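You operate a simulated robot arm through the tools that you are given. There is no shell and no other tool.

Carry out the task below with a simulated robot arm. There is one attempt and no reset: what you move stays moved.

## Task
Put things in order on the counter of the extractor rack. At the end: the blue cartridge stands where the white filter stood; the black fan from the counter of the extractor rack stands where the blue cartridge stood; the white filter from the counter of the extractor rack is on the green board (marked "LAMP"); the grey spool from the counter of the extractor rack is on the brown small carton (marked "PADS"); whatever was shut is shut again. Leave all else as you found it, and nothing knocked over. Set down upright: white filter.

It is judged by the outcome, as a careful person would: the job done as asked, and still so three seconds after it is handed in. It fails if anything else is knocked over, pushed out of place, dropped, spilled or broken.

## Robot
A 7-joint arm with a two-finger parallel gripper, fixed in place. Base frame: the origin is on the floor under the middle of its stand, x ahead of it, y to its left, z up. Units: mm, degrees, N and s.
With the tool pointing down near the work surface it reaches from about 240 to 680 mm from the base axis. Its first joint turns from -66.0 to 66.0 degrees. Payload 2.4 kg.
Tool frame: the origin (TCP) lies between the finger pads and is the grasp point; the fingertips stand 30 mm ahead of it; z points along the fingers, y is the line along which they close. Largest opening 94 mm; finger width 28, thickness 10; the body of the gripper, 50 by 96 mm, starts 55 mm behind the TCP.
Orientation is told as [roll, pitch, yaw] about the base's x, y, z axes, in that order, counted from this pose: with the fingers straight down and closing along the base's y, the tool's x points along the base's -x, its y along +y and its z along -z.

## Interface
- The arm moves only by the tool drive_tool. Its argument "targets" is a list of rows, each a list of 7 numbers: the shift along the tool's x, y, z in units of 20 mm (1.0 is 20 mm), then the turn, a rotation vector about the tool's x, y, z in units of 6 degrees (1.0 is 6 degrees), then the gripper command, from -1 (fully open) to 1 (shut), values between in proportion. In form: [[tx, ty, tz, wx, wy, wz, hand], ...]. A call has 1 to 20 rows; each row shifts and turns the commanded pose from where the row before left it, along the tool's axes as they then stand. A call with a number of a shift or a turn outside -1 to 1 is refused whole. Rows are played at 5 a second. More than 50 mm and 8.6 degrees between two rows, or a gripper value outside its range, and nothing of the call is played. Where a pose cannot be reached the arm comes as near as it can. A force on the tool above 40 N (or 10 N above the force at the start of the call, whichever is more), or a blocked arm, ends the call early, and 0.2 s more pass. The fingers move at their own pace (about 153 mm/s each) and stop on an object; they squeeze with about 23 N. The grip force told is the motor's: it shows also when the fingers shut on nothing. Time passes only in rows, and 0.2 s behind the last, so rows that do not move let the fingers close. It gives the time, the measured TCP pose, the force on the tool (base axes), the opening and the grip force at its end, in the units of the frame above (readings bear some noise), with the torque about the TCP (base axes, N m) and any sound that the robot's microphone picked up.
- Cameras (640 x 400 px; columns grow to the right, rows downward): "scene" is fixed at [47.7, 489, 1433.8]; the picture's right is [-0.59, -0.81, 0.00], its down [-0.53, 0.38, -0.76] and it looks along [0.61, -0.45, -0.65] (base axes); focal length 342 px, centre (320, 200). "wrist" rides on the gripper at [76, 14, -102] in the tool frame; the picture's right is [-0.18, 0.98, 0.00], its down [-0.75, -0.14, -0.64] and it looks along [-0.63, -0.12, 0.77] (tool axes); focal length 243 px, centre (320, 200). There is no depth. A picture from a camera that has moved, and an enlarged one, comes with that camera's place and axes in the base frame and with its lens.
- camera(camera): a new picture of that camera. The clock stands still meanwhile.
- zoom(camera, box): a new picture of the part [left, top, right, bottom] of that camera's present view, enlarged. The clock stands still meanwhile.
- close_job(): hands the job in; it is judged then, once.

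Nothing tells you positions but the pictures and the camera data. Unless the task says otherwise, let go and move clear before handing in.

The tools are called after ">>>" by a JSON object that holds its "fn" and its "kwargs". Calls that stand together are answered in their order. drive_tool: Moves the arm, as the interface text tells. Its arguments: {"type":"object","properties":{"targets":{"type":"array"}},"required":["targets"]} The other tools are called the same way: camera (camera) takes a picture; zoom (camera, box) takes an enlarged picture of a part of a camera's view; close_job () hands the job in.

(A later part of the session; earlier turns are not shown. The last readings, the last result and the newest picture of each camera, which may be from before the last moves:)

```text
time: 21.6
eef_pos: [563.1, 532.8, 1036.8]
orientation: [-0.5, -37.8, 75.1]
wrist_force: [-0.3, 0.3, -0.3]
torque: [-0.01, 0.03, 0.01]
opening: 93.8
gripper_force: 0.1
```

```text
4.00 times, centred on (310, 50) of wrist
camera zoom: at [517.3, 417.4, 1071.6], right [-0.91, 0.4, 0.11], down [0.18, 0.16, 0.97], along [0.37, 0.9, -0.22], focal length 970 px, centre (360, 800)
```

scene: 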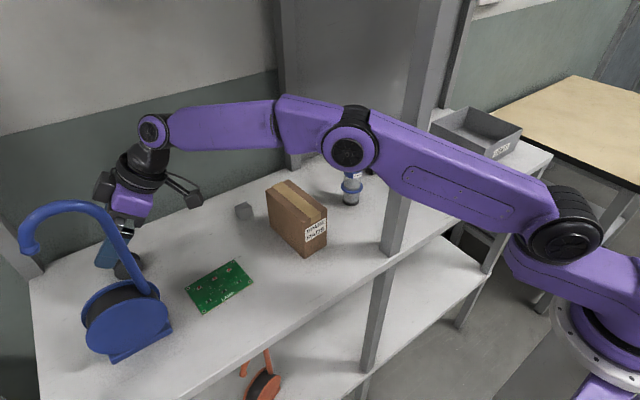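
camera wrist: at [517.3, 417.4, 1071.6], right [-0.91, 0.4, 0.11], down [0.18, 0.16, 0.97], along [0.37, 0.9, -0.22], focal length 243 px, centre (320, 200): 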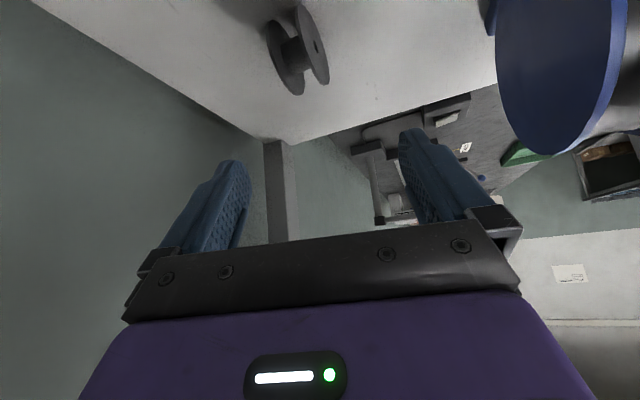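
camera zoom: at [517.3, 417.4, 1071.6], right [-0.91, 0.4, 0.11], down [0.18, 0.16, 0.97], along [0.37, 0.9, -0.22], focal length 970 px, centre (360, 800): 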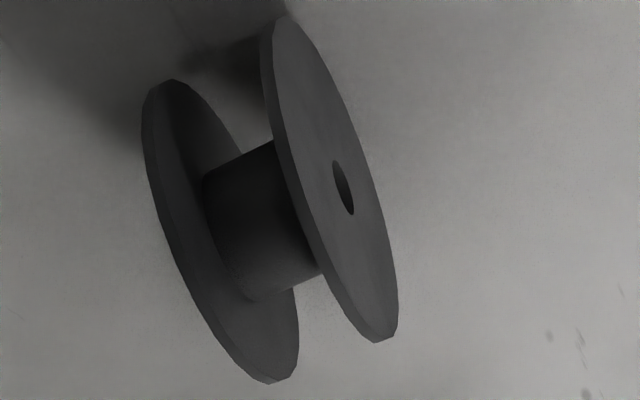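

The spool centre is confirmed at about (570,539,943). I'll descend straight over it with the fingers open.

>>> {"fn": "drive_tool", "kwargs": {"targets": [[0.5, -0.25, 0.6, 0, 0, 0, -1], [0.52, 0, 0.62, 0, 0, 0, -1], [0.52, 0, 0.62, 0, 0, 0, -1], [0.52, 0, 0.62, 0, 0, 0, -1], [0.51, 0, 0.63, 0, 0, 0, -1], [0, 0, 0, 0, 0, 0, -1]]}}

>>> {"fn": "camera", "kwargs": {"camera": "wrist"}}

>>> {"fn": "zoom", "kwargs": {"camera": "scene", "box": [80, 160, 240, 300]}}

```text
time: 23.0
eef_pos: [568.7, 528.8, 957.5]
orientation: [-0.6, -37.7, 75.1]
wrist_force: [0.3, -0.4, 0.4]
torque: [0.02, 0.01, 0.0]
opening: 93.9
gripper_force: 0.1
```

```text
taken
camera wrist: at [523.3, 414.0, 991.8], right [-0.91, 0.4, 0.11], down [0.18, 0.16, 0.97], along [0.37, 0.9, -0.22], focal length 243 px, centre (320, 200)
```

wrist: 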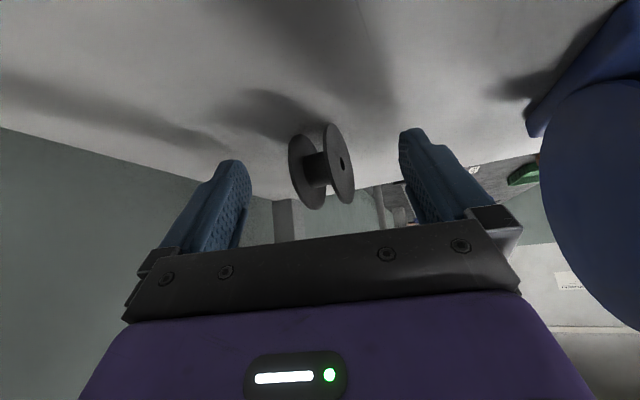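

```text
2.86 times, centred on (160, 230) of scene
camera zoom: at [47.7, 489.0, 1433.8], right [-0.59, -0.81, 0.0], down [-0.53, 0.38, -0.76], along [0.61, -0.45, -0.65], focal length 977 px, centre (777, 114)
```

zoom: 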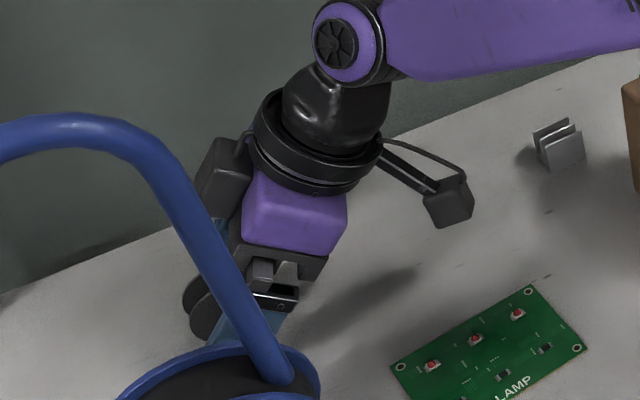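

The spool sits between the fingers. I'll close gradually so it can line up with the pads.

>>> {"fn": "drive_tool", "kwargs": {"targets": [[0, 0, 0, 0, 0, 0, -0.4], [0, 0, 0, 0, 0, 0, 0.0], [0, 0, 0, 0, 0, 0, 0.15], [0, 0, 0, 0, 0, 0, 0.25], [0, 0, 0, 0, 0, 0, 0.35], [0, 0, 0, 0, 0, 0, 0.42], [0, 0, 0, 0, 0, 0, 0.5], [0, 0, 0, 0, 0, 0, 0.6]]}}

>>> {"fn": "camera", "kwargs": {"camera": "wrist"}}

>>> {"fn": "zoom", "kwargs": {"camera": "wrist", "box": [220, 90, 420, 230]}}

```text
time: 24.8
eef_pos: [569.6, 529.3, 957.8]
orientation: [-0.5, -37.8, 75.1]
wrist_force: [0.0, -0.2, 0.7]
torque: [0.02, 0.02, 0.0]
opening: 25.4
gripper_force: 22.9
```

```text
taken
camera wrist: at [523.2, 414.1, 992.0], right [-0.91, 0.4, 0.11], down [0.18, 0.16, 0.97], along [0.37, 0.9, -0.22], focal length 243 px, centre (320, 200)
```

wrist: 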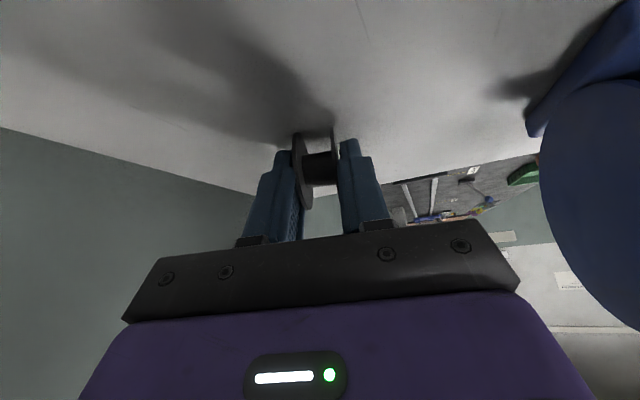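

```text
2.86 times, centred on (320, 160) of wrist
camera zoom: at [523.2, 414.1, 992.0], right [-0.91, 0.4, 0.11], down [0.18, 0.16, 0.97], along [0.37, 0.9, -0.22], focal length 693 px, centre (320, 314)
```

zoom: 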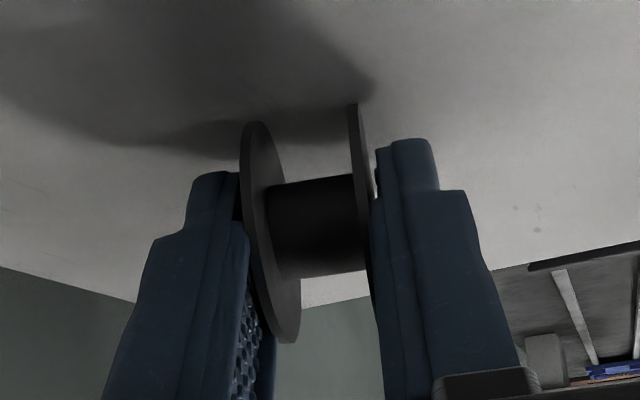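

The grip holds at 25.4 mm with about 23 N. I'll close fully and lift straight up.

>>> {"fn": "drive_tool", "kwargs": {"targets": [[0, 0, 0, 0, 0, 0, 1], [-0.2, 0, -0.26, 0, 0, 0, 1], [-0.55, 0, -0.71, 0, 0, 0, 1], [-0.55, 0, -0.71, 0, 0, 0, 1], [-0.55, 0, -0.71, 0, 0, 0, 1], [-0.55, 0, -0.71, 0, 0, 0, 1], [-0.3, 0, -0.4, 0, 0, 0, 1], [0, 0, 0, 0, 0, 0, 1]]}}

>>> {"fn": "camera", "kwargs": {"camera": "wrist"}}

>>> {"fn": "camera", "kwargs": {"camera": "scene"}}

```text
time: 26.6
eef_pos: [568.2, 525.8, 1047.2]
orientation: [-0.5, -37.9, 75.0]
wrist_force: [-0.1, -0.3, 0.2]
torque: [0.0, 0.0, 0.01]
opening: 25.3
gripper_force: 22.9
```

```text
taken
camera wrist: at [522.5, 411.6, 1081.6], right [-0.91, 0.4, 0.11], down [0.18, 0.16, 0.97], along [0.37, 0.9, -0.22], focal length 243 px, centre (320, 200)
```

wrist: 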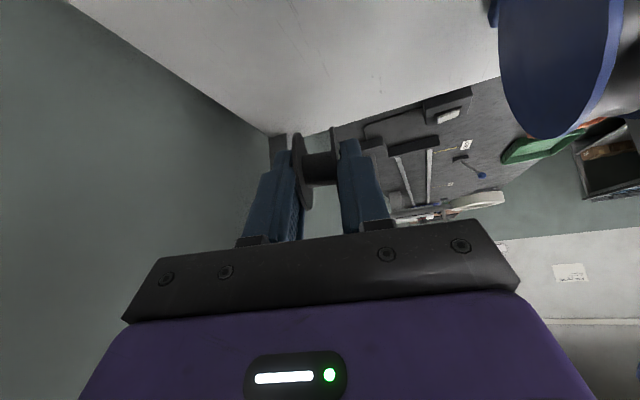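

```text
taken
```

scene: 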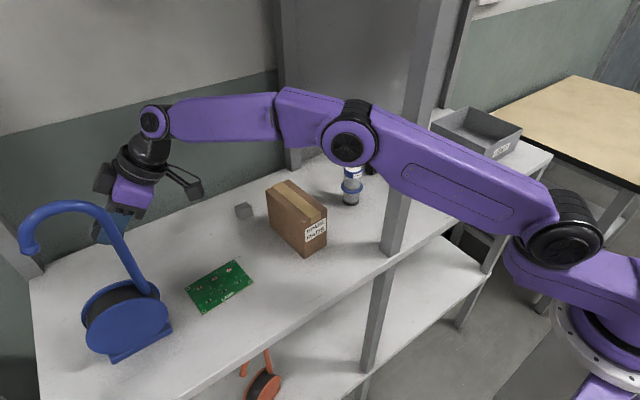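

The spool is held and lifted clear. I'll swing the tool back toward the robot's side, turning first and then drawing in, away from the pipe and drum.

>>> {"fn": "drive_tool", "kwargs": {"targets": [[0, 0, 0, 0.512, 0, 0.657, 1], [0, 0, 0, 0.512, 0, 0.657, 1], [0, 0, 0, 0.512, 0, 0.657, 1], [0, 0, 0, 0.512, 0, 0.657, 1], [0, 0, 0, 0.512, 0, 0.657, 1], [0.545, -0.31, -0.63, 0, 0, 0, 1], [0.545, -0.31, -0.63, 0, 0, 0, 1], [0.545, -0.31, -0.63, 0, 0, 0, 1], [0.545, -0.31, -0.63, 0, 0, 0, 1], [0, 0, 0, 0, 0, 0, 1]]}}

>>> {"fn": "camera", "kwargs": {"camera": "scene"}}

```text
time: 28.8
eef_pos: [544.6, 460.7, 1059.9]
orientation: [-0.5, -38.0, 50.2]
wrist_force: [0.0, 0.3, -0.5]
torque: [-0.02, 0.03, 0.0]
opening: 25.1
gripper_force: 23.0
```

```text
taken
```

scene: 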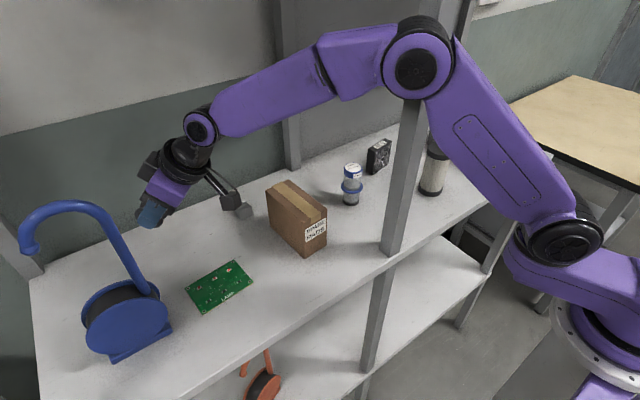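

All clear; the spool remains gripped. I'll turn further and bring it toward the carton at height.

>>> {"fn": "drive_tool", "kwargs": {"targets": [[0, 0, 0, 0.512, 0, 0.657, 1], [0, 0, 0, 0.512, 0, 0.657, 1], [0, 0, 0, 0.512, 0, 0.657, 1], [0, 0, 0, 0.512, 0, 0.657, 1], [0, 0, 0, 0.512, 0, 0.657, 1], [0, 0, 0, 0.512, 0, 0.657, 1], [0.382, -0.695, -0.843, 0, 0, 0, 1], [0.382, -0.695, -0.843, 0, 0, 0, 1], [0.382, -0.695, -0.843, 0, 0, 0, 1], [0.382, -0.695, -0.843, 0, 0, 0, 1], [0.382, -0.695, -0.843, 0, 0, 0, 1], [0.382, -0.695, -0.843, 0, 0, 0, 1], [0.382, -0.695, -0.843, 0, 0, 0, 1], [0, 0, 0, 0, 0, 0, 1]]}}

>>> {"fn": "camera", "kwargs": {"camera": "scene"}}

>>> {"fn": "camera", "kwargs": {"camera": "wrist"}}

```text
time: 31.8
eef_pos: [471.1, 330.4, 1120.7]
orientation: [-0.3, -38.1, 20.1]
wrist_force: [0.1, -0.5, -0.1]
torque: [-0.04, 0.01, 0.0]
opening: 24.8
gripper_force: 23.1
```

```text
taken
```

scene: 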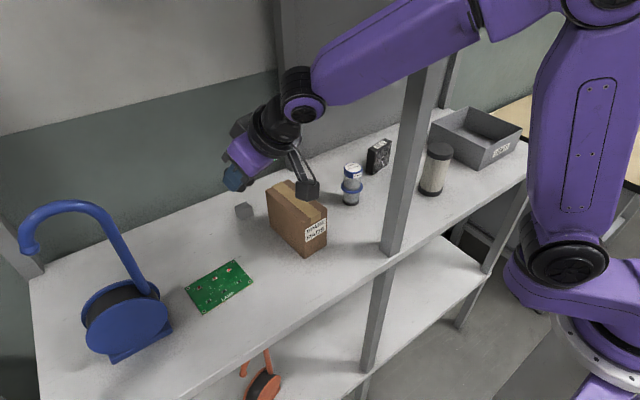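

```text
taken
camera wrist: at [350.3, 301.9, 1153.9], right [-0.2, 0.97, 0.11], down [0.23, -0.06, 0.97], along [0.95, 0.22, -0.21], focal length 243 px, centre (320, 200)
```

wrist: 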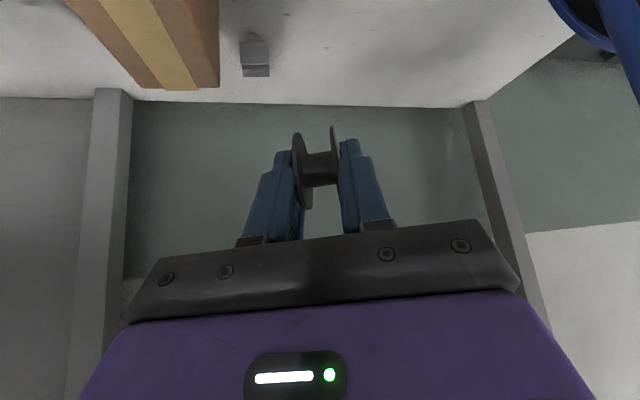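

Next I'll align the yaw with the carton (about 4°) and move over its top, at height.

>>> {"fn": "drive_tool", "kwargs": {"targets": [[0, 0, 0, 0.546, 0, 0.7, 1], [0, 0, 0, 0.546, 0, 0.7, 1], [0, 0, 0, 0.546, 0, 0.7, 1], [0.226, -0.888, -0.05, 0, 0, 0, 1], [0.226, -0.888, -0.05, 0, 0, 0, 1], [0.226, -0.888, -0.05, 0, 0, 0, 1], [0.226, -0.888, -0.05, 0, 0, 0, 1], [0, 0, 0, 0, 0, 0, 1]]}}

>>> {"fn": "camera", "kwargs": {"camera": "scene"}}

>>> {"fn": "camera", "kwargs": {"camera": "wrist"}}

>>> {"fn": "zoom", "kwargs": {"camera": "scene", "box": [220, 120, 400, 270]}}

```text
time: 33.6
eef_pos: [458.3, 256.3, 1111.3]
orientation: [-0.3, -38.3, 4.2]
wrist_force: [-0.3, 0.2, -0.3]
torque: [-0.02, 0.0, 0.01]
opening: 25.4
gripper_force: 22.6
```

```text
taken
```

scene: 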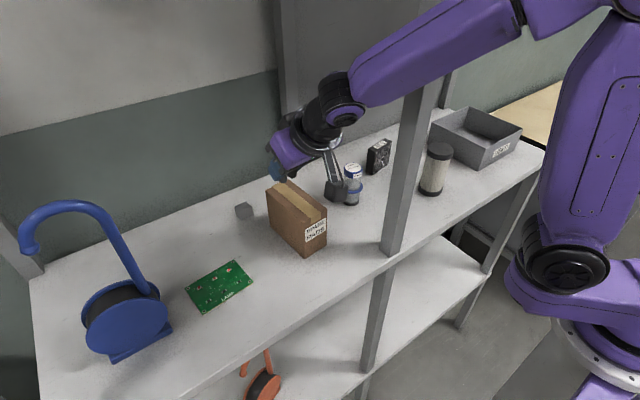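

```text
taken
camera wrist: at [334.1, 263.8, 1146.1], right [0.08, 0.99, 0.11], down [0.2, -0.12, 0.97], along [0.98, -0.05, -0.21], focal length 243 px, centre (320, 200)
```

wrist: 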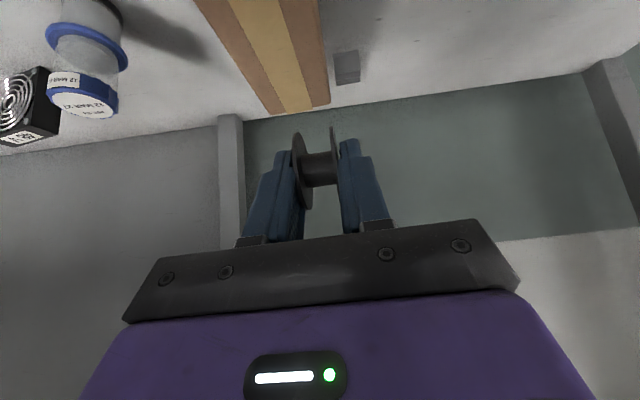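

```text
2.67 times, centred on (310, 195) of scene
camera zoom: at [47.8, 489.0, 1433.8], right [-0.59, -0.81, 0.0], down [-0.53, 0.38, -0.76], along [0.61, -0.45, -0.65], focal length 912 px, centre (347, 213)
```

zoom: 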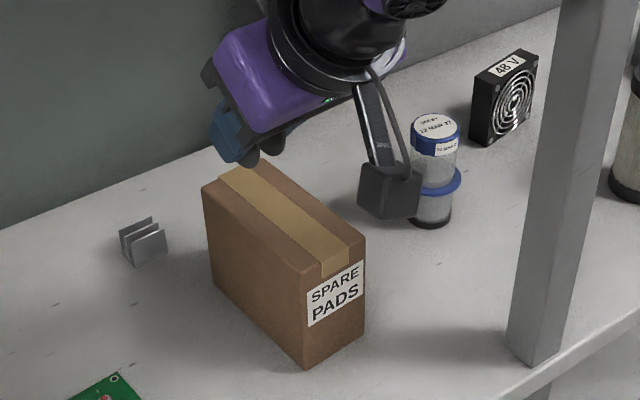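

The carton top is about z=1017, centred near (474,241). I'll move over it and come down to just above.

>>> {"fn": "drive_tool", "kwargs": {"targets": [[0, -0.41, 0, 0, 0, 0, 1], [0, -0.4, 0, 0, 0, 0, 1], [0.373, 0, 0.477, 0, 0, 0, 1], [0.373, 0, 0.477, 0, 0, 0, 1], [0.373, 0, 0.477, 0, 0, 0, 1], [0, 0, 0, 0, 0, 0, 1]]}}

>>> {"fn": "camera", "kwargs": {"camera": "wrist"}}

>>> {"fn": "zoom", "kwargs": {"camera": "scene", "box": [220, 120, 400, 270]}}

```text
time: 35.0
eef_pos: [459.6, 242.2, 1075.4]
orientation: [-0.3, -38.3, 3.9]
wrist_force: [-0.2, -0.4, 0.1]
torque: [0.06, 0.0, -0.01]
opening: 25.2
gripper_force: 22.0
```

```text
taken
camera wrist: at [336.1, 248.4, 1109.3], right [0.08, 0.99, 0.11], down [0.2, -0.12, 0.97], along [0.98, -0.05, -0.21], focal length 243 px, centre (320, 200)
```

wrist: 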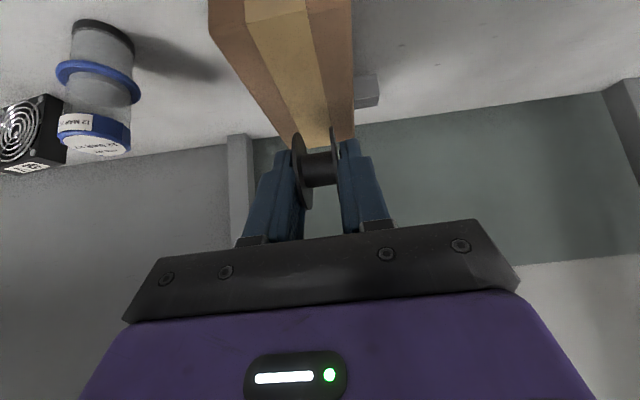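

```text
2.67 times, centred on (310, 195) of scene
camera zoom: at [47.7, 489.0, 1433.8], right [-0.59, -0.81, 0.0], down [-0.53, 0.38, -0.76], along [0.61, -0.45, -0.65], focal length 912 px, centre (347, 213)
```

zoom: 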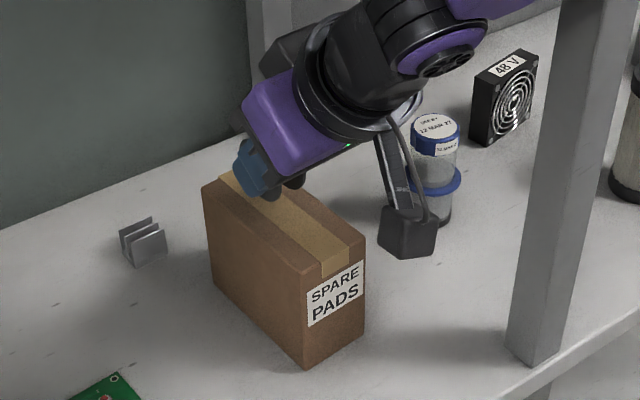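

The spool is centred over the carton (centre line y≈244). I'll lower it in small steps, watching the force.

>>> {"fn": "drive_tool", "kwargs": {"targets": [[0.22, 0.04, 0.28, 0, 0, 0, 1], [0.22, 0, 0.28, 0, 0, 0, 1], [0, 0, 0, 0, 0, 0, 1]]}}

>>> {"fn": "drive_tool", "kwargs": {"targets": [[0.04, 0, 0.05, 0, 0, 0, 1], [0.04, 0, 0.05, 0, 0, 0, 1], [0, 0, 0, 0, 0, 0, 1]]}}

```text
time: 35.8
eef_pos: [459.2, 243.3, 1060.6]
orientation: [-0.2, -38.3, 4.1]
wrist_force: [1.1, -0.7, 0.2]
torque: [0.0, -0.01, -0.03]
opening: 25.3
gripper_force: 22.8
```

```text
time: 36.6
eef_pos: [460.0, 242.4, 1060.1]
orientation: [-0.3, -38.2, 4.0]
wrist_force: [-0.7, -0.2, -0.4]
torque: [0.0, 0.02, -0.01]
opening: 25.4
gripper_force: 23.0
```

>>> {"fn": "drive_tool", "kwargs": {"targets": [[0.03, 0, 0.04, 0, 0, 0, 1], [0, 0, 0, 0, 0, 0, 1]]}}

>>> {"fn": "zoom", "kwargs": {"camera": "wrist", "box": [230, 90, 410, 230]}}

>>> {"fn": "zoom", "kwargs": {"camera": "scene", "box": [255, 150, 345, 230]}}

```text
time: 37.2
eef_pos: [460.0, 243.8, 1057.1]
orientation: [-0.3, -38.3, 4.1]
wrist_force: [0.1, -0.1, 0.3]
torque: [0.01, -0.05, -0.01]
opening: 25.3
gripper_force: 23.3
```

```text
2.86 times, centred on (320, 160) of wrist
camera zoom: at [336.5, 249.5, 1091.7], right [0.08, 0.99, 0.11], down [0.2, -0.12, 0.97], along [0.98, -0.05, -0.21], focal length 693 px, centre (320, 314)
```

zoom: 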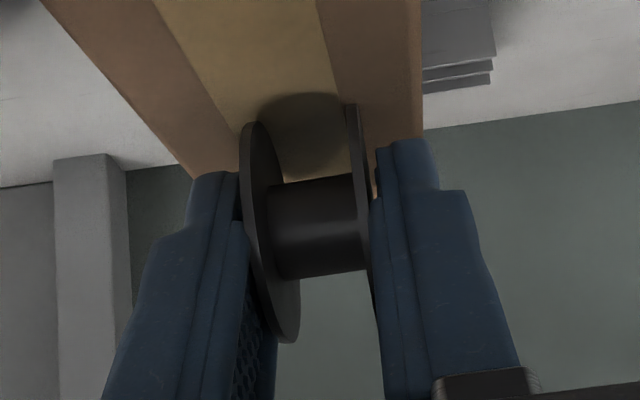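

```text
5.00 times, centred on (300, 190) of scene
camera zoom: at [47.7, 489.0, 1433.8], right [-0.59, -0.81, 0.0], down [-0.53, 0.38, -0.76], along [0.61, -0.45, -0.65], focal length 1710 px, centre (420, 250)
```

zoom: 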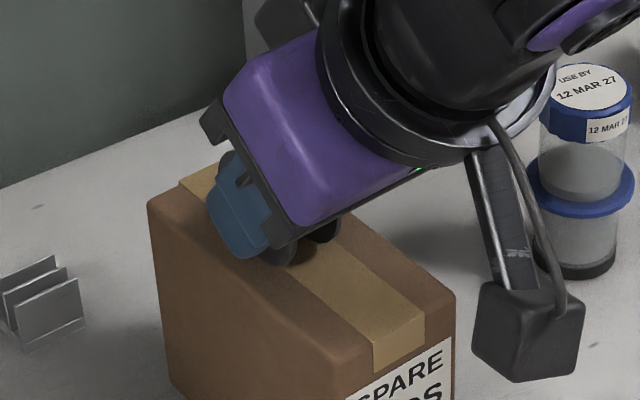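

>>> {"fn": "drive_tool", "kwargs": {"targets": [[0.03, 0, 0.04, 0, 0, 0, 1], [0, 0, 0, 0, 0, 0, 1]]}}

>>> {"fn": "drive_tool", "kwargs": {"targets": [[0.03, 0, 0.04, 0, 0, 0, 1], [0, 0, 0, 0, 0, 0, 1]]}}

```text
time: 37.8
eef_pos: [460.6, 243.4, 1057.3]
orientation: [-0.4, -38.4, 4.1]
wrist_force: [0.3, -0.9, 1.4]
torque: [0.04, 0.0, -0.03]
opening: 25.1
gripper_force: 23.8
```

```text
time: 38.4
eef_pos: [460.6, 243.4, 1056.3]
orientation: [-0.2, -38.4, 4.1]
wrist_force: [-2.0, 0.1, 8.6]
torque: [0.01, -0.05, 0.01]
opening: 25.5
gripper_force: 22.8
```

Contact is made (8.6 N). I'll ease off slightly and open gently.

>>> {"fn": "drive_tool", "kwargs": {"targets": [[-0.018, 0, -0.025, 0, 0, 0, 1], [0, 0, 0, 0, 0, 0, 0.44], [0, 0, 0, 0, 0, 0, 0.36], [0, 0, 0, 0, 0, 0, 0.2], [0, 0, 0, 0, 0, 0, 0.0], [0, 0, 0, 0, 0, 0, 0.0]]}}

>>> {"fn": "camera", "kwargs": {"camera": "wrist"}}

>>> {"fn": "zoom", "kwargs": {"camera": "scene", "box": [255, 150, 345, 230]}}

```text
time: 39.8
eef_pos: [460.3, 242.6, 1056.7]
orientation: [-0.3, -38.2, 4.1]
wrist_force: [-0.7, 0.9, 0.4]
torque: [-0.01, 0.01, 0.0]
opening: 47.2
gripper_force: 0.1
```

```text
taken
camera wrist: at [335.8, 249.7, 1090.8], right [0.08, 0.99, 0.11], down [0.2, -0.12, 0.97], along [0.98, -0.05, -0.21], focal length 243 px, centre (320, 200)
```

wrist: 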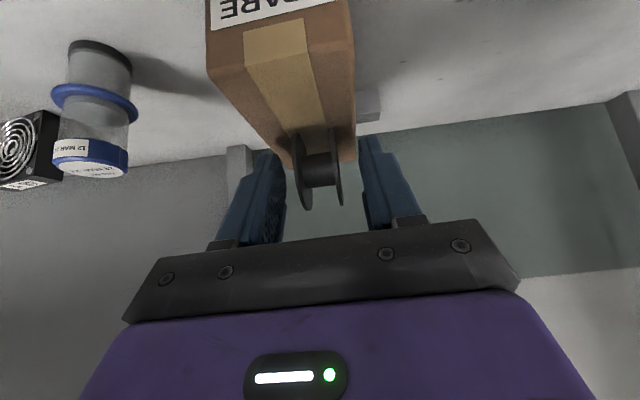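

```text
5.00 times, centred on (300, 190) of scene
camera zoom: at [47.7, 489.0, 1433.8], right [-0.59, -0.81, 0.0], down [-0.53, 0.38, -0.76], along [0.61, -0.45, -0.65], focal length 1710 px, centre (420, 250)
```

zoom: 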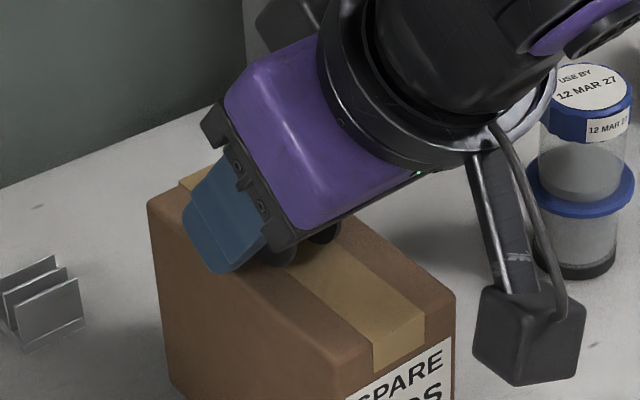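

The spool is released and standing. I'll wait a moment to check that it doesn't roll.

>>> {"fn": "drive_tool", "kwargs": {"targets": [[0, 0, 0, 0, 0, 0, 0.0], [0, 0, 0, 0, 0, 0, 0.0], [0, 0, 0, 0, 0, 0, 0.0], [0, 0, 0, 0, 0, 0, -0.2], [0, 0, 0, 0, 0, 0, -0.2]]}}

>>> {"fn": "camera", "kwargs": {"camera": "wrist"}}

```text
time: 41.0
eef_pos: [460.2, 244.4, 1057.0]
orientation: [-0.3, -38.3, 4.1]
wrist_force: [-0.1, 0.3, 0.0]
torque: [-0.01, 0.03, 0.0]
opening: 56.4
gripper_force: 0.0
```

```text
taken
camera wrist: at [335.8, 249.7, 1090.8], right [0.08, 0.99, 0.11], down [0.2, -0.12, 0.97], along [0.98, -0.05, -0.21], focal length 243 px, centre (320, 200)
```

wrist: 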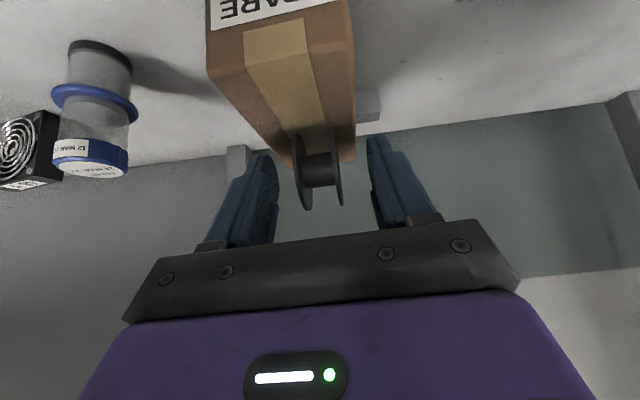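

The spool is stable. I'll rise straight up, then draw back and straighten the tool on the robot side.

>>> {"fn": "drive_tool", "kwargs": {"targets": [[-0.3, 0, -0.39, 0, 0, 0, -0.2], [-0.62, 0, -0.785, 0, 0, 0, -0.2], [-0.62, 0, -0.785, 0, 0, 0, -0.2], [-0.62, 0, -0.785, 0, 0, 0, -0.2], [-0.62, 0, -0.785, 0, 0, 0, -0.2], [-0.31, 0, -0.39, 0, 0, 0, -0.2], [0.546, 0.64, -0.852, 0, 0, 0, -0.2], [0.546, 0.64, -0.852, 0, 0, 0, -0.2], [0.546, 0.64, -0.852, 0, 0, 0, -0.2], [0.546, 0.64, -0.852, 0, 0, 0, -0.2], [0.546, 0.64, -0.852, 0, 0, 0, -0.2], [0, 0, 0, 0, 0, 0, -0.2]]}}

>>> {"fn": "drive_tool", "kwargs": {"targets": [[0, 0, 0, 0, 0.912, 0, -0.2], [0, 0, 0, 0, 0.912, 0, -0.2], [0, 0, 0, 0, 0.912, 0, -0.2], [0, 0, 0, 0, 0.912, 0, -0.2], [0, 0, 0, 0, 0.912, 0, -0.2], [0, 0, 0, 0, 0.912, 0, -0.2], [0, 0, 0, 0, 0.912, 0, -0.2], [0, 0, 0, 0, 0, 0, -0.2]]}}

>>> {"fn": "camera", "kwargs": {"camera": "scene"}}

>>> {"fn": "camera", "kwargs": {"camera": "wrist"}}

```text
time: 43.6
eef_pos: [363.2, 301.7, 1187.6]
orientation: [-0.3, -38.3, 4.1]
wrist_force: [0.4, 0.9, -0.5]
torque: [0.01, -0.04, 0.01]
opening: 56.2
gripper_force: 0.0
```

```text
time: 45.4
eef_pos: [360.4, 300.3, 1189.4]
orientation: [-0.1, 0.1, 3.9]
wrist_force: [0.7, -1.0, 0.8]
torque: [0.01, 0.0, 0.01]
opening: 56.4
gripper_force: 0.0
```

```text
taken
```

scene: 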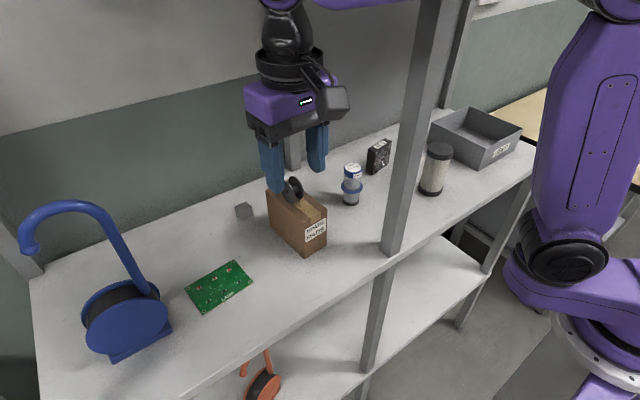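

```text
taken
camera wrist: at [283.4, 310.2, 1292.3], right [0.12, 0.99, 0.0], down [0.76, -0.09, 0.64], along [0.64, -0.08, -0.77], focal length 243 px, centre (320, 200)
```

wrist: 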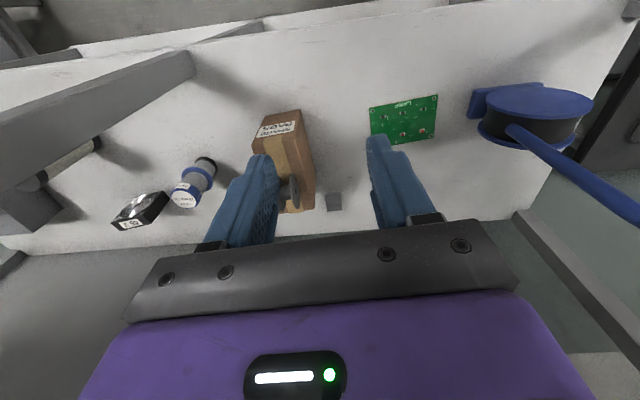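

The spool stands on the carton. This view also shows the board, cartridge and fan, so I'll measure them now.

>>> {"fn": "zoom", "kwargs": {"camera": "wrist", "box": [340, 70, 480, 160]}}

>>> {"fn": "zoom", "kwargs": {"camera": "wrist", "box": [90, 130, 250, 240]}}

>>> {"fn": "zoom", "kwargs": {"camera": "scene", "box": [400, 120, 480, 210]}}

```text
4.44 times, centred on (410, 115) of wrist
camera zoom: at [283.4, 310.2, 1292.3], right [0.12, 0.99, 0.0], down [0.76, -0.09, 0.64], along [0.64, -0.08, -0.77], focal length 1078 px, centre (-80, 578)
```

zoom: 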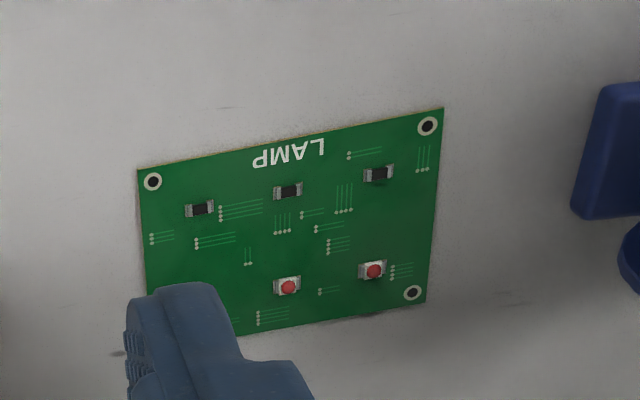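

```text
3.64 times, centred on (170, 185) of wrist
camera zoom: at [283.4, 310.2, 1292.3], right [0.12, 0.99, 0.0], down [0.76, -0.09, 0.64], along [0.64, -0.08, -0.77], focal length 882 px, centre (866, 254)
```

zoom: 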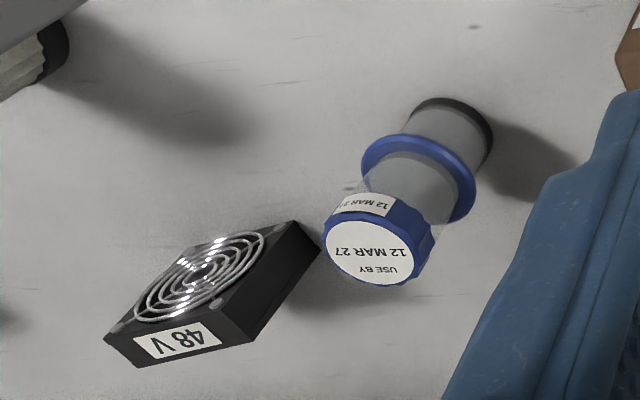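

```text
4.44 times, centred on (440, 165) of scene
camera zoom: at [47.8, 489.0, 1433.8], right [-0.59, -0.81, 0.0], down [-0.53, 0.38, -0.76], along [0.61, -0.45, -0.65], focal length 1520 px, centre (-213, 356)
```

zoom: 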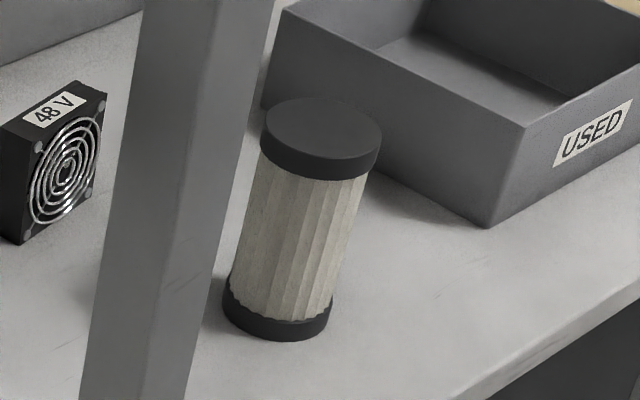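

The board centre is about (450.5,420) and the cartridge about (491,78). Now I'll retract to x≈242 and pass along the robot side of the post to the right side for the filter.

>>> {"fn": "drive_tool", "kwargs": {"targets": [[0.86, -0.3, -0.07, 0, 0, 0, -0.2], [0.86, -0.3, -0.07, 0, 0, 0, -0.2], [0.86, -0.3, -0.07, 0, 0, 0, -0.2], [0.86, -0.3, -0.07, 0, 0, 0, -0.2], [0.86, -0.3, -0.07, 0, 0, 0, -0.2], [0.86, -0.3, -0.07, 0, 0, 0, -0.2], [0.86, -0.3, -0.07, 0, 0, 0, -0.2], [0, 0, 0, 0, 0, 0.65, -0.2], [0, 0, 0, 0, 0, 0, -0.2]]}}

```text
time: 47.4
eef_pos: [243.2, 252.3, 1200.3]
orientation: [-0.4, 0.0, -0.2]
wrist_force: [-0.3, 0.0, 1.2]
torque: [-0.03, 0.02, 0.02]
opening: 56.3
gripper_force: 0.1
```

>>> {"fn": "drive_tool", "kwargs": {"targets": [[0, -1, 0, 0, 0, 0, -0.2], [0, -1, 0, 0, 0, 0, -0.2], [0, -1, 0, 0, 0, 0, -0.2], [0, -1, 0, 0, 0, 0, -0.2], [0, -1, 0, 0, 0, 0, -0.2], [0, -1, 0, 0, 0, 0, -0.2], [0, -1, 0, 0, 0, 0, -0.2], [0, -1, 0, 0, 0, 0, -0.2], [0, -1, 0, 0, 0, 0, -0.2], [0, -1, 0, 0, 0, 0, -0.2], [-0.3, -1, 0, 0, 0, 0, -0.2], [-0.3, -1, 0, 0, 0, 0, -0.2], [-0.3, -1, 0, 0, 0, 0, -0.2], [-0.3, -1, 0, 0, 0, 0, -0.2], [-0.3, -1, 0, 0, 0, 0, -0.2], [-0.3, -1, 0, 0, 0, 0, -0.2], [-0.3, -1, 0, 0, 0, 0, -0.2], [0, 0, 0, 0, 0, 0, -1]]}}

>>> {"fn": "camera", "kwargs": {"camera": "wrist"}}

>>> {"fn": "camera", "kwargs": {"camera": "scene"}}

```text
time: 51.2
eef_pos: [285.9, -87.4, 1201.6]
orientation: [-0.2, 0.0, 0.0]
wrist_force: [1.1, -0.7, 1.3]
torque: [0.03, -0.02, -0.01]
opening: 93.9
gripper_force: 0.0
```

```text
taken
camera wrist: at [209.5, -72.6, 1303.8], right [0.18, 0.98, 0.0], down [0.75, -0.14, 0.64], along [0.63, -0.12, -0.77], focal length 243 px, centre (320, 200)
```

wrist: 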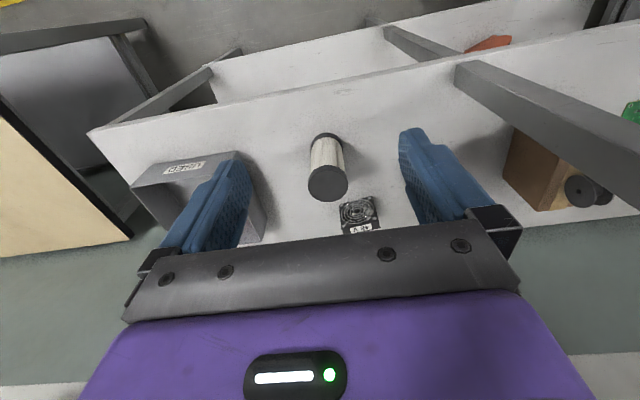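

```text
taken
```

scene: 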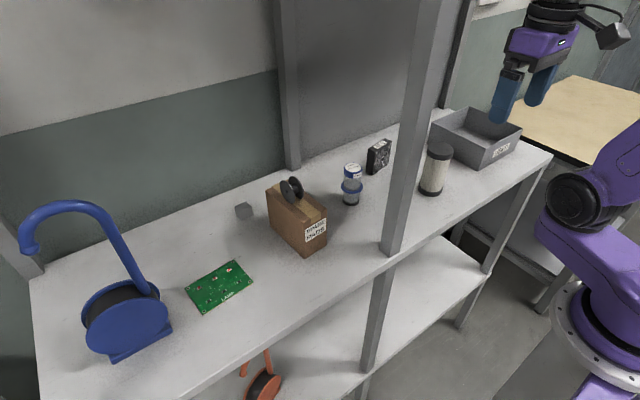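

Now on the right side with the filter, fan and bin in view. I'll zoom to measure the filter and fan.

>>> {"fn": "zoom", "kwargs": {"camera": "wrist", "box": [280, 120, 400, 240]}}

>>> {"fn": "zoom", "kwargs": {"camera": "wrist", "box": [100, 120, 300, 250]}}

```text
3.33 times, centred on (340, 180) of wrist
camera zoom: at [209.5, -72.6, 1303.8], right [0.18, 0.98, 0.0], down [0.75, -0.14, 0.64], along [0.63, -0.12, -0.77], focal length 809 px, centre (253, 267)
```

zoom: 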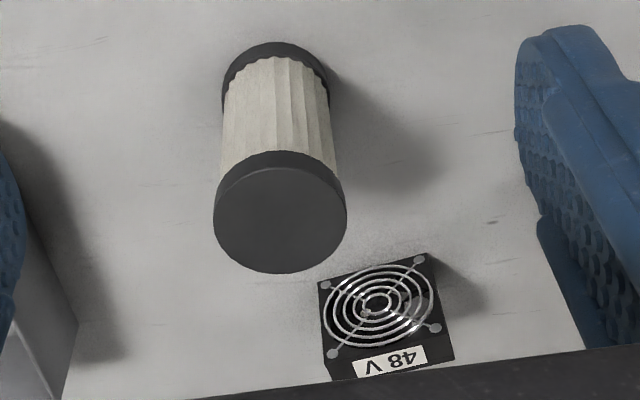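

```text
3.08 times, centred on (200, 185) of wrist
camera zoom: at [209.5, -72.6, 1303.8], right [0.18, 0.98, 0.0], down [0.75, -0.14, 0.64], along [0.63, -0.12, -0.77], focal length 746 px, centre (689, 246)
```

zoom: 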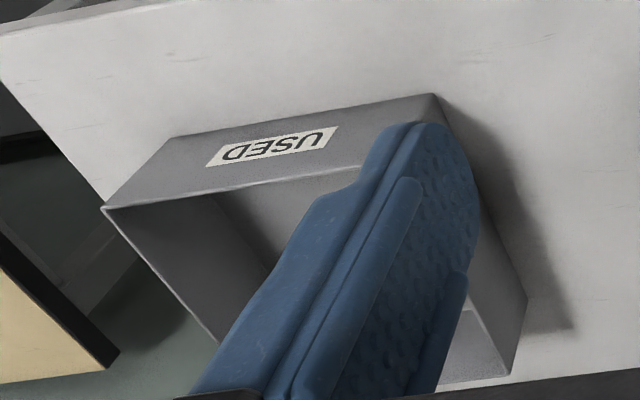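

The filter is about (408,-99.5), 56 mm wide, with its top near 1030. I'll move above it.

>>> {"fn": "drive_tool", "kwargs": {"targets": [[-0.872, -0.086, 0.586, 0, 0, 0, -1], [-0.872, -0.086, 0.586, 0, 0, 0, -1], [-0.872, -0.086, 0.586, 0, 0, 0, -1], [-0.872, -0.086, 0.586, 0, 0, 0, -1], [-0.872, -0.086, 0.586, 0, 0, 0, -1], [-0.872, -0.086, 0.586, 0, 0, 0, -1], [-0.872, -0.086, 0.586, 0, 0, 0, -1], [0, 0, 0, 0, 0, 0, -1]]}}

>>> {"fn": "camera", "kwargs": {"camera": "wrist"}}

>>> {"fn": "camera", "kwargs": {"camera": "scene"}}

```text
time: 53.0
eef_pos: [406.3, -101.1, 1118.6]
orientation: [-0.3, 0.1, 0.0]
wrist_force: [1.0, 0.4, 0.0]
torque: [0.0, -0.01, 0.0]
opening: 94.0
gripper_force: 0.2
```

```text
taken
camera wrist: at [330.8, -86.9, 1221.5], right [0.18, 0.98, 0.0], down [0.75, -0.14, 0.64], along [0.63, -0.12, -0.77], focal length 243 px, centre (320, 200)
```

wrist: 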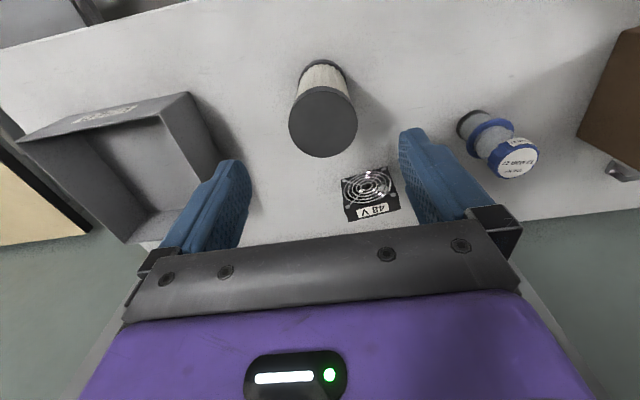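

```text
taken
```

scene: 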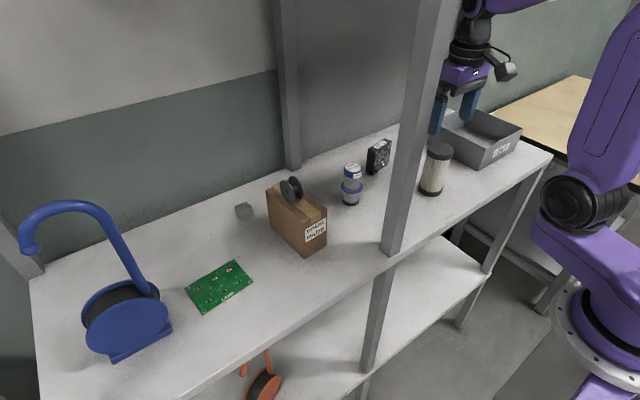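

>>> {"fn": "zoom", "kwargs": {"camera": "wrist", "box": [270, 50, 390, 170]}}

>>> {"fn": "zoom", "kwargs": {"camera": "wrist", "box": [330, 150, 430, 230]}}

>>> {"fn": "zoom", "kwargs": {"camera": "wrist", "box": [440, 90, 560, 190]}}

```text
3.33 times, centred on (330, 110) of wrist
camera zoom: at [330.8, -86.9, 1221.5], right [0.18, 0.98, 0.0], down [0.75, -0.14, 0.64], along [0.63, -0.12, -0.77], focal length 809 px, centre (287, 500)
```

zoom: 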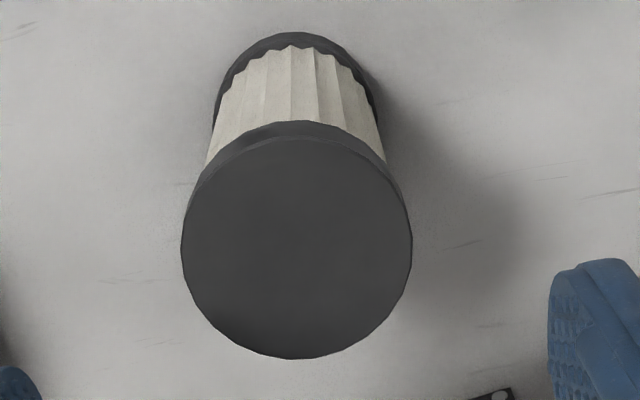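

```text
5.00 times, centred on (380, 190) of wrist
camera zoom: at [330.8, -86.9, 1221.5], right [0.18, 0.98, 0.0], down [0.75, -0.14, 0.64], along [0.63, -0.12, -0.77], focal length 1213 px, centre (20, 250)
```

zoom: 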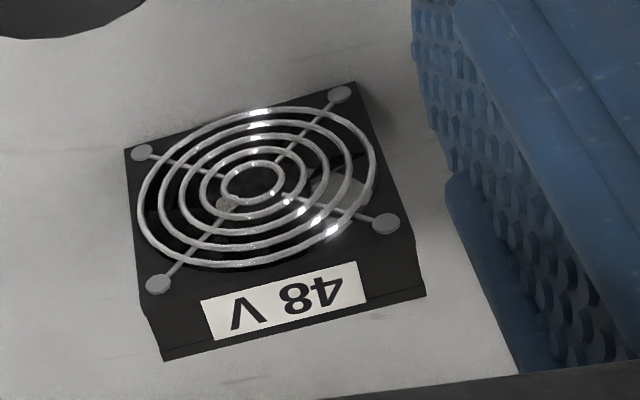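

```text
4.00 times, centred on (500, 140) of wrist
camera zoom: at [330.8, -86.9, 1221.5], right [0.18, 0.98, 0.0], down [0.75, -0.14, 0.64], along [0.63, -0.12, -0.77], focal length 970 px, centre (-400, 440)
```

zoom: 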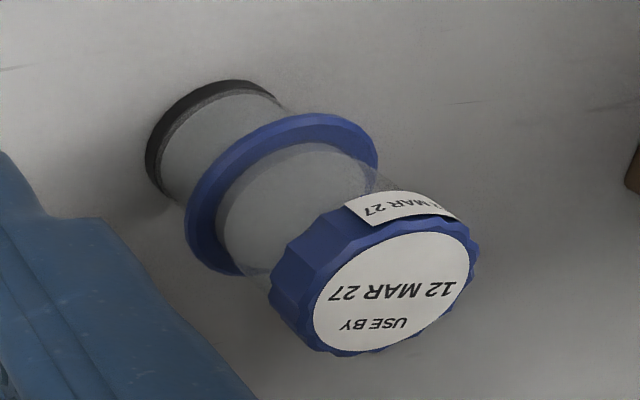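

The filter is measured at (408,-99.4) with its top near 1031. I'll descend around it to grip height.

>>> {"fn": "drive_tool", "kwargs": {"targets": [[-0.06, 0.075, 0.897, 0, 0, 0, -1], [0, 0, 0.897, 0, 0, 0, -1], [0, 0, 0.897, 0, 0, 0, -1], [0, 0, 0.897, 0, 0, 0, -1], [0, 0, 0.897, 0, 0, 0, -1], [0, 0, 0.897, 0, 0, 0, -1], [0, 0, 0.897, 0, 0, 0, -1], [0, 0, 0, 0, 0, 0, -1]]}}

>>> {"fn": "camera", "kwargs": {"camera": "wrist"}}

>>> {"fn": "zoom", "kwargs": {"camera": "scene", "box": [380, 40, 540, 210]}}

```text
time: 54.8
eef_pos: [408.5, -100.2, 995.1]
orientation: [-0.3, 0.0, 0.0]
wrist_force: [-1.1, 0.0, 0.0]
torque: [-0.01, -0.02, 0.02]
opening: 94.1
gripper_force: 0.2
```

```text
taken
camera wrist: at [332.4, -84.7, 1097.3], right [0.18, 0.98, 0.0], down [0.75, -0.14, 0.64], along [0.63, -0.12, -0.77], focal length 243 px, centre (320, 200)
```

wrist: 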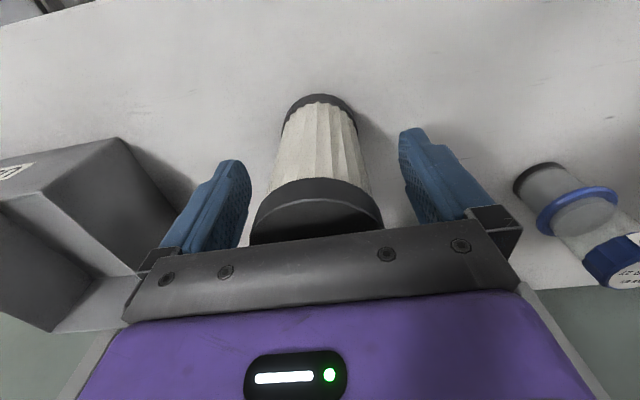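

```text
2.35 times, centred on (460, 125) of scene
camera zoom: at [47.7, 489.0, 1433.8], right [-0.59, -0.81, 0.0], down [-0.53, 0.38, -0.76], along [0.61, -0.45, -0.65], focal length 805 px, centre (-9, 376)
```

zoom: 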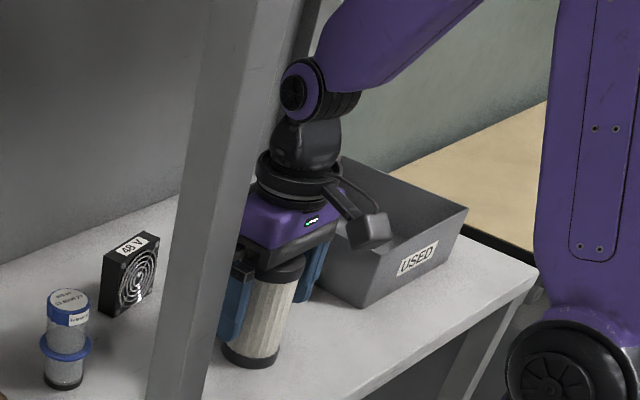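

The filter is centred between the fingers. I'll close gently.

>>> {"fn": "drive_tool", "kwargs": {"targets": [[0, 0, 0, 0, 0, 0, -0.6], [0, 0, 0, 0, 0, 0, -0.4], [0, 0, 0, 0, 0, 0, -0.25], [0, 0, 0, 0, 0, 0, -0.18], [0, 0, 0, 0, 0, 0, -0.1], [0, 0, 0, 0, 0, 0, 0], [0, 0, 0, 0, 0, 0, 0.5], [0, 0, 0, 0, 0, 0, 1]]}}

>>> {"fn": "camera", "kwargs": {"camera": "wrist"}}

```text
time: 56.6
eef_pos: [407.9, -99.9, 994.8]
orientation: [-0.3, 0.1, 0.0]
wrist_force: [-0.4, -0.6, -0.1]
torque: [0.02, -0.03, -0.02]
opening: 55.3
gripper_force: 22.8
```

```text
taken
camera wrist: at [332.4, -84.7, 1097.5], right [0.18, 0.98, 0.0], down [0.75, -0.14, 0.64], along [0.63, -0.12, -0.77], focal length 243 px, centre (320, 200)
```

wrist: 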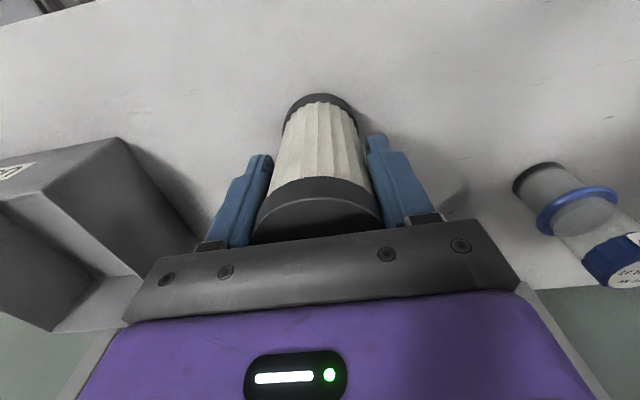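

Gripped at 55.3 mm; the filter spot is (408,-99.9). I'll lift straight up and retract to the robot side.

>>> {"fn": "drive_tool", "kwargs": {"targets": [[0, 0, -0.3, 0, 0, 0, 1], [0, 0, -0.7, 0, 0, 0, 1], [0, 0, -0.9, 0, 0, 0, 1], [0, 0, -0.9, 0, 0, 0, 1], [0, 0, -0.9, 0, 0, 0, 1], [0, 0, -0.9, 0, 0, 0, 1], [0, 0, -0.7, 0, 0, 0, 1], [0, 0, 0, 0, 0, 0, 1]]}}

>>> {"fn": "drive_tool", "kwargs": {"targets": [[0.9125, 0.156, -0.25, 0, 0, 0, 1], [0.9125, 0.156, -0.25, 0, 0, 0, 1], [0.9125, 0.156, -0.25, 0, 0, 0, 1], [0.9125, 0.156, -0.25, 0, 0, 0, 1], [0.9125, 0.156, -0.25, 0, 0, 0, 1], [0.9125, 0.156, -0.25, 0, 0, 0, 1], [0.9125, 0.156, -0.25, 0, 0, 0, 1], [0.9125, 0.156, -0.25, 0, 0, 0, 1], [0, 0, 0, 0, 0, 0, 1]]}}

>>> {"fn": "camera", "kwargs": {"camera": "scene"}}

>>> {"fn": "camera", "kwargs": {"camera": "wrist"}}

```text
time: 58.4
eef_pos: [407.3, -98.4, 1101.3]
orientation: [-0.4, 0.0, 0.0]
wrist_force: [0.0, 0.2, -0.8]
torque: [0.0, 0.03, 0.01]
opening: 55.6
gripper_force: 22.8
```

```text
time: 60.4
eef_pos: [262.0, -72.9, 1137.6]
orientation: [-0.2, 0.1, 0.0]
wrist_force: [-0.1, 0.0, -1.5]
torque: [-0.02, 0.01, 0.02]
opening: 55.8
gripper_force: 23.0
```

```text
taken
```

scene: 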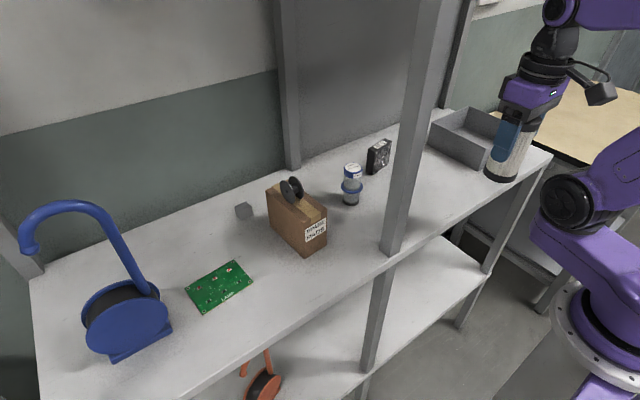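

```text
taken
camera wrist: at [186.9, -59.0, 1241.0], right [0.18, 0.98, 0.0], down [0.75, -0.14, 0.64], along [0.63, -0.12, -0.77], focal length 243 px, centre (320, 200)
```

wrist: 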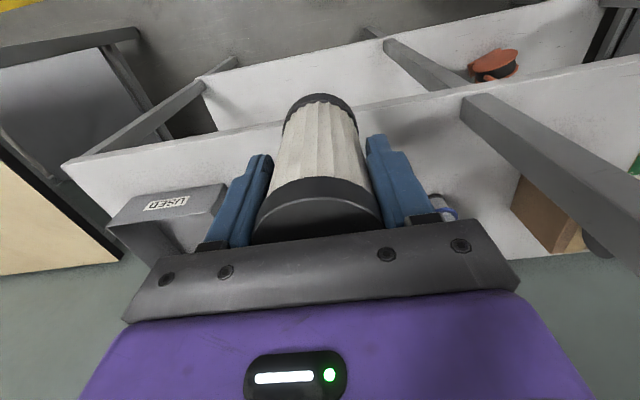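

The filter is held securely. I'll pass along the robot side of the post to the left.

>>> {"fn": "drive_tool", "kwargs": {"targets": [[0.2, 0.96, 0, 0, 0, 0, 1], [0.2, 0.96, 0, 0, 0, 0, 1], [0.2, 0.96, 0, 0, 0, 0, 1], [0.2, 0.96, 0, 0, 0, 0, 1], [0.2, 0.96, 0, 0, 0, 0, 1], [0, 0.96, 0, 0, 0, 0, 1], [0, 0.96, 0, 0, 0, 0, 1], [0, 0.96, 0, 0, 0, 0, 1], [0, 0.96, 0, 0, 0, 0, 1], [0, 0.96, 0, 0, 0, 0, 1], [0, 0.96, 0, 0, 0, 0, 1], [0, 0.96, 0, 0, 0, 0, 1], [0, 0.96, 0, 0, 0, 0, 1], [0, 0.96, 0, 0, 0, 0, 1], [0, 0.96, 0, 0, 0, 0, 1], [0, 0.96, 0, 0, 0, 0, 1], [0, 0.96, 0, 0, 0, 0, 1], [0, 0, 0, 0, 0, 0, 1]]}}

>>> {"fn": "camera", "kwargs": {"camera": "scene"}}

```text
time: 64.2
eef_pos: [240.9, 253.7, 1135.6]
orientation: [-0.2, 0.0, 0.0]
wrist_force: [-0.4, 0.8, -0.5]
torque: [0.01, 0.0, 0.01]
opening: 55.6
gripper_force: 23.0
```

```text
taken
```

scene: 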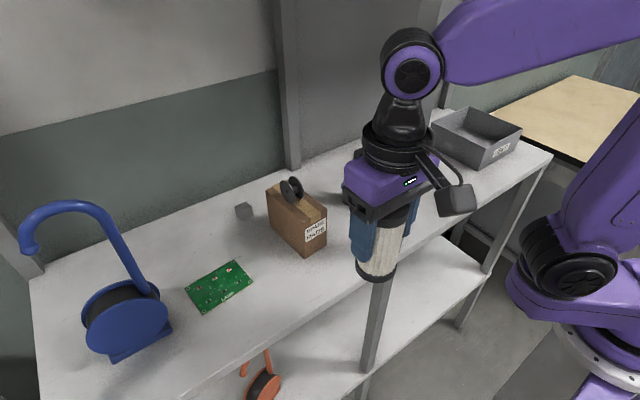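

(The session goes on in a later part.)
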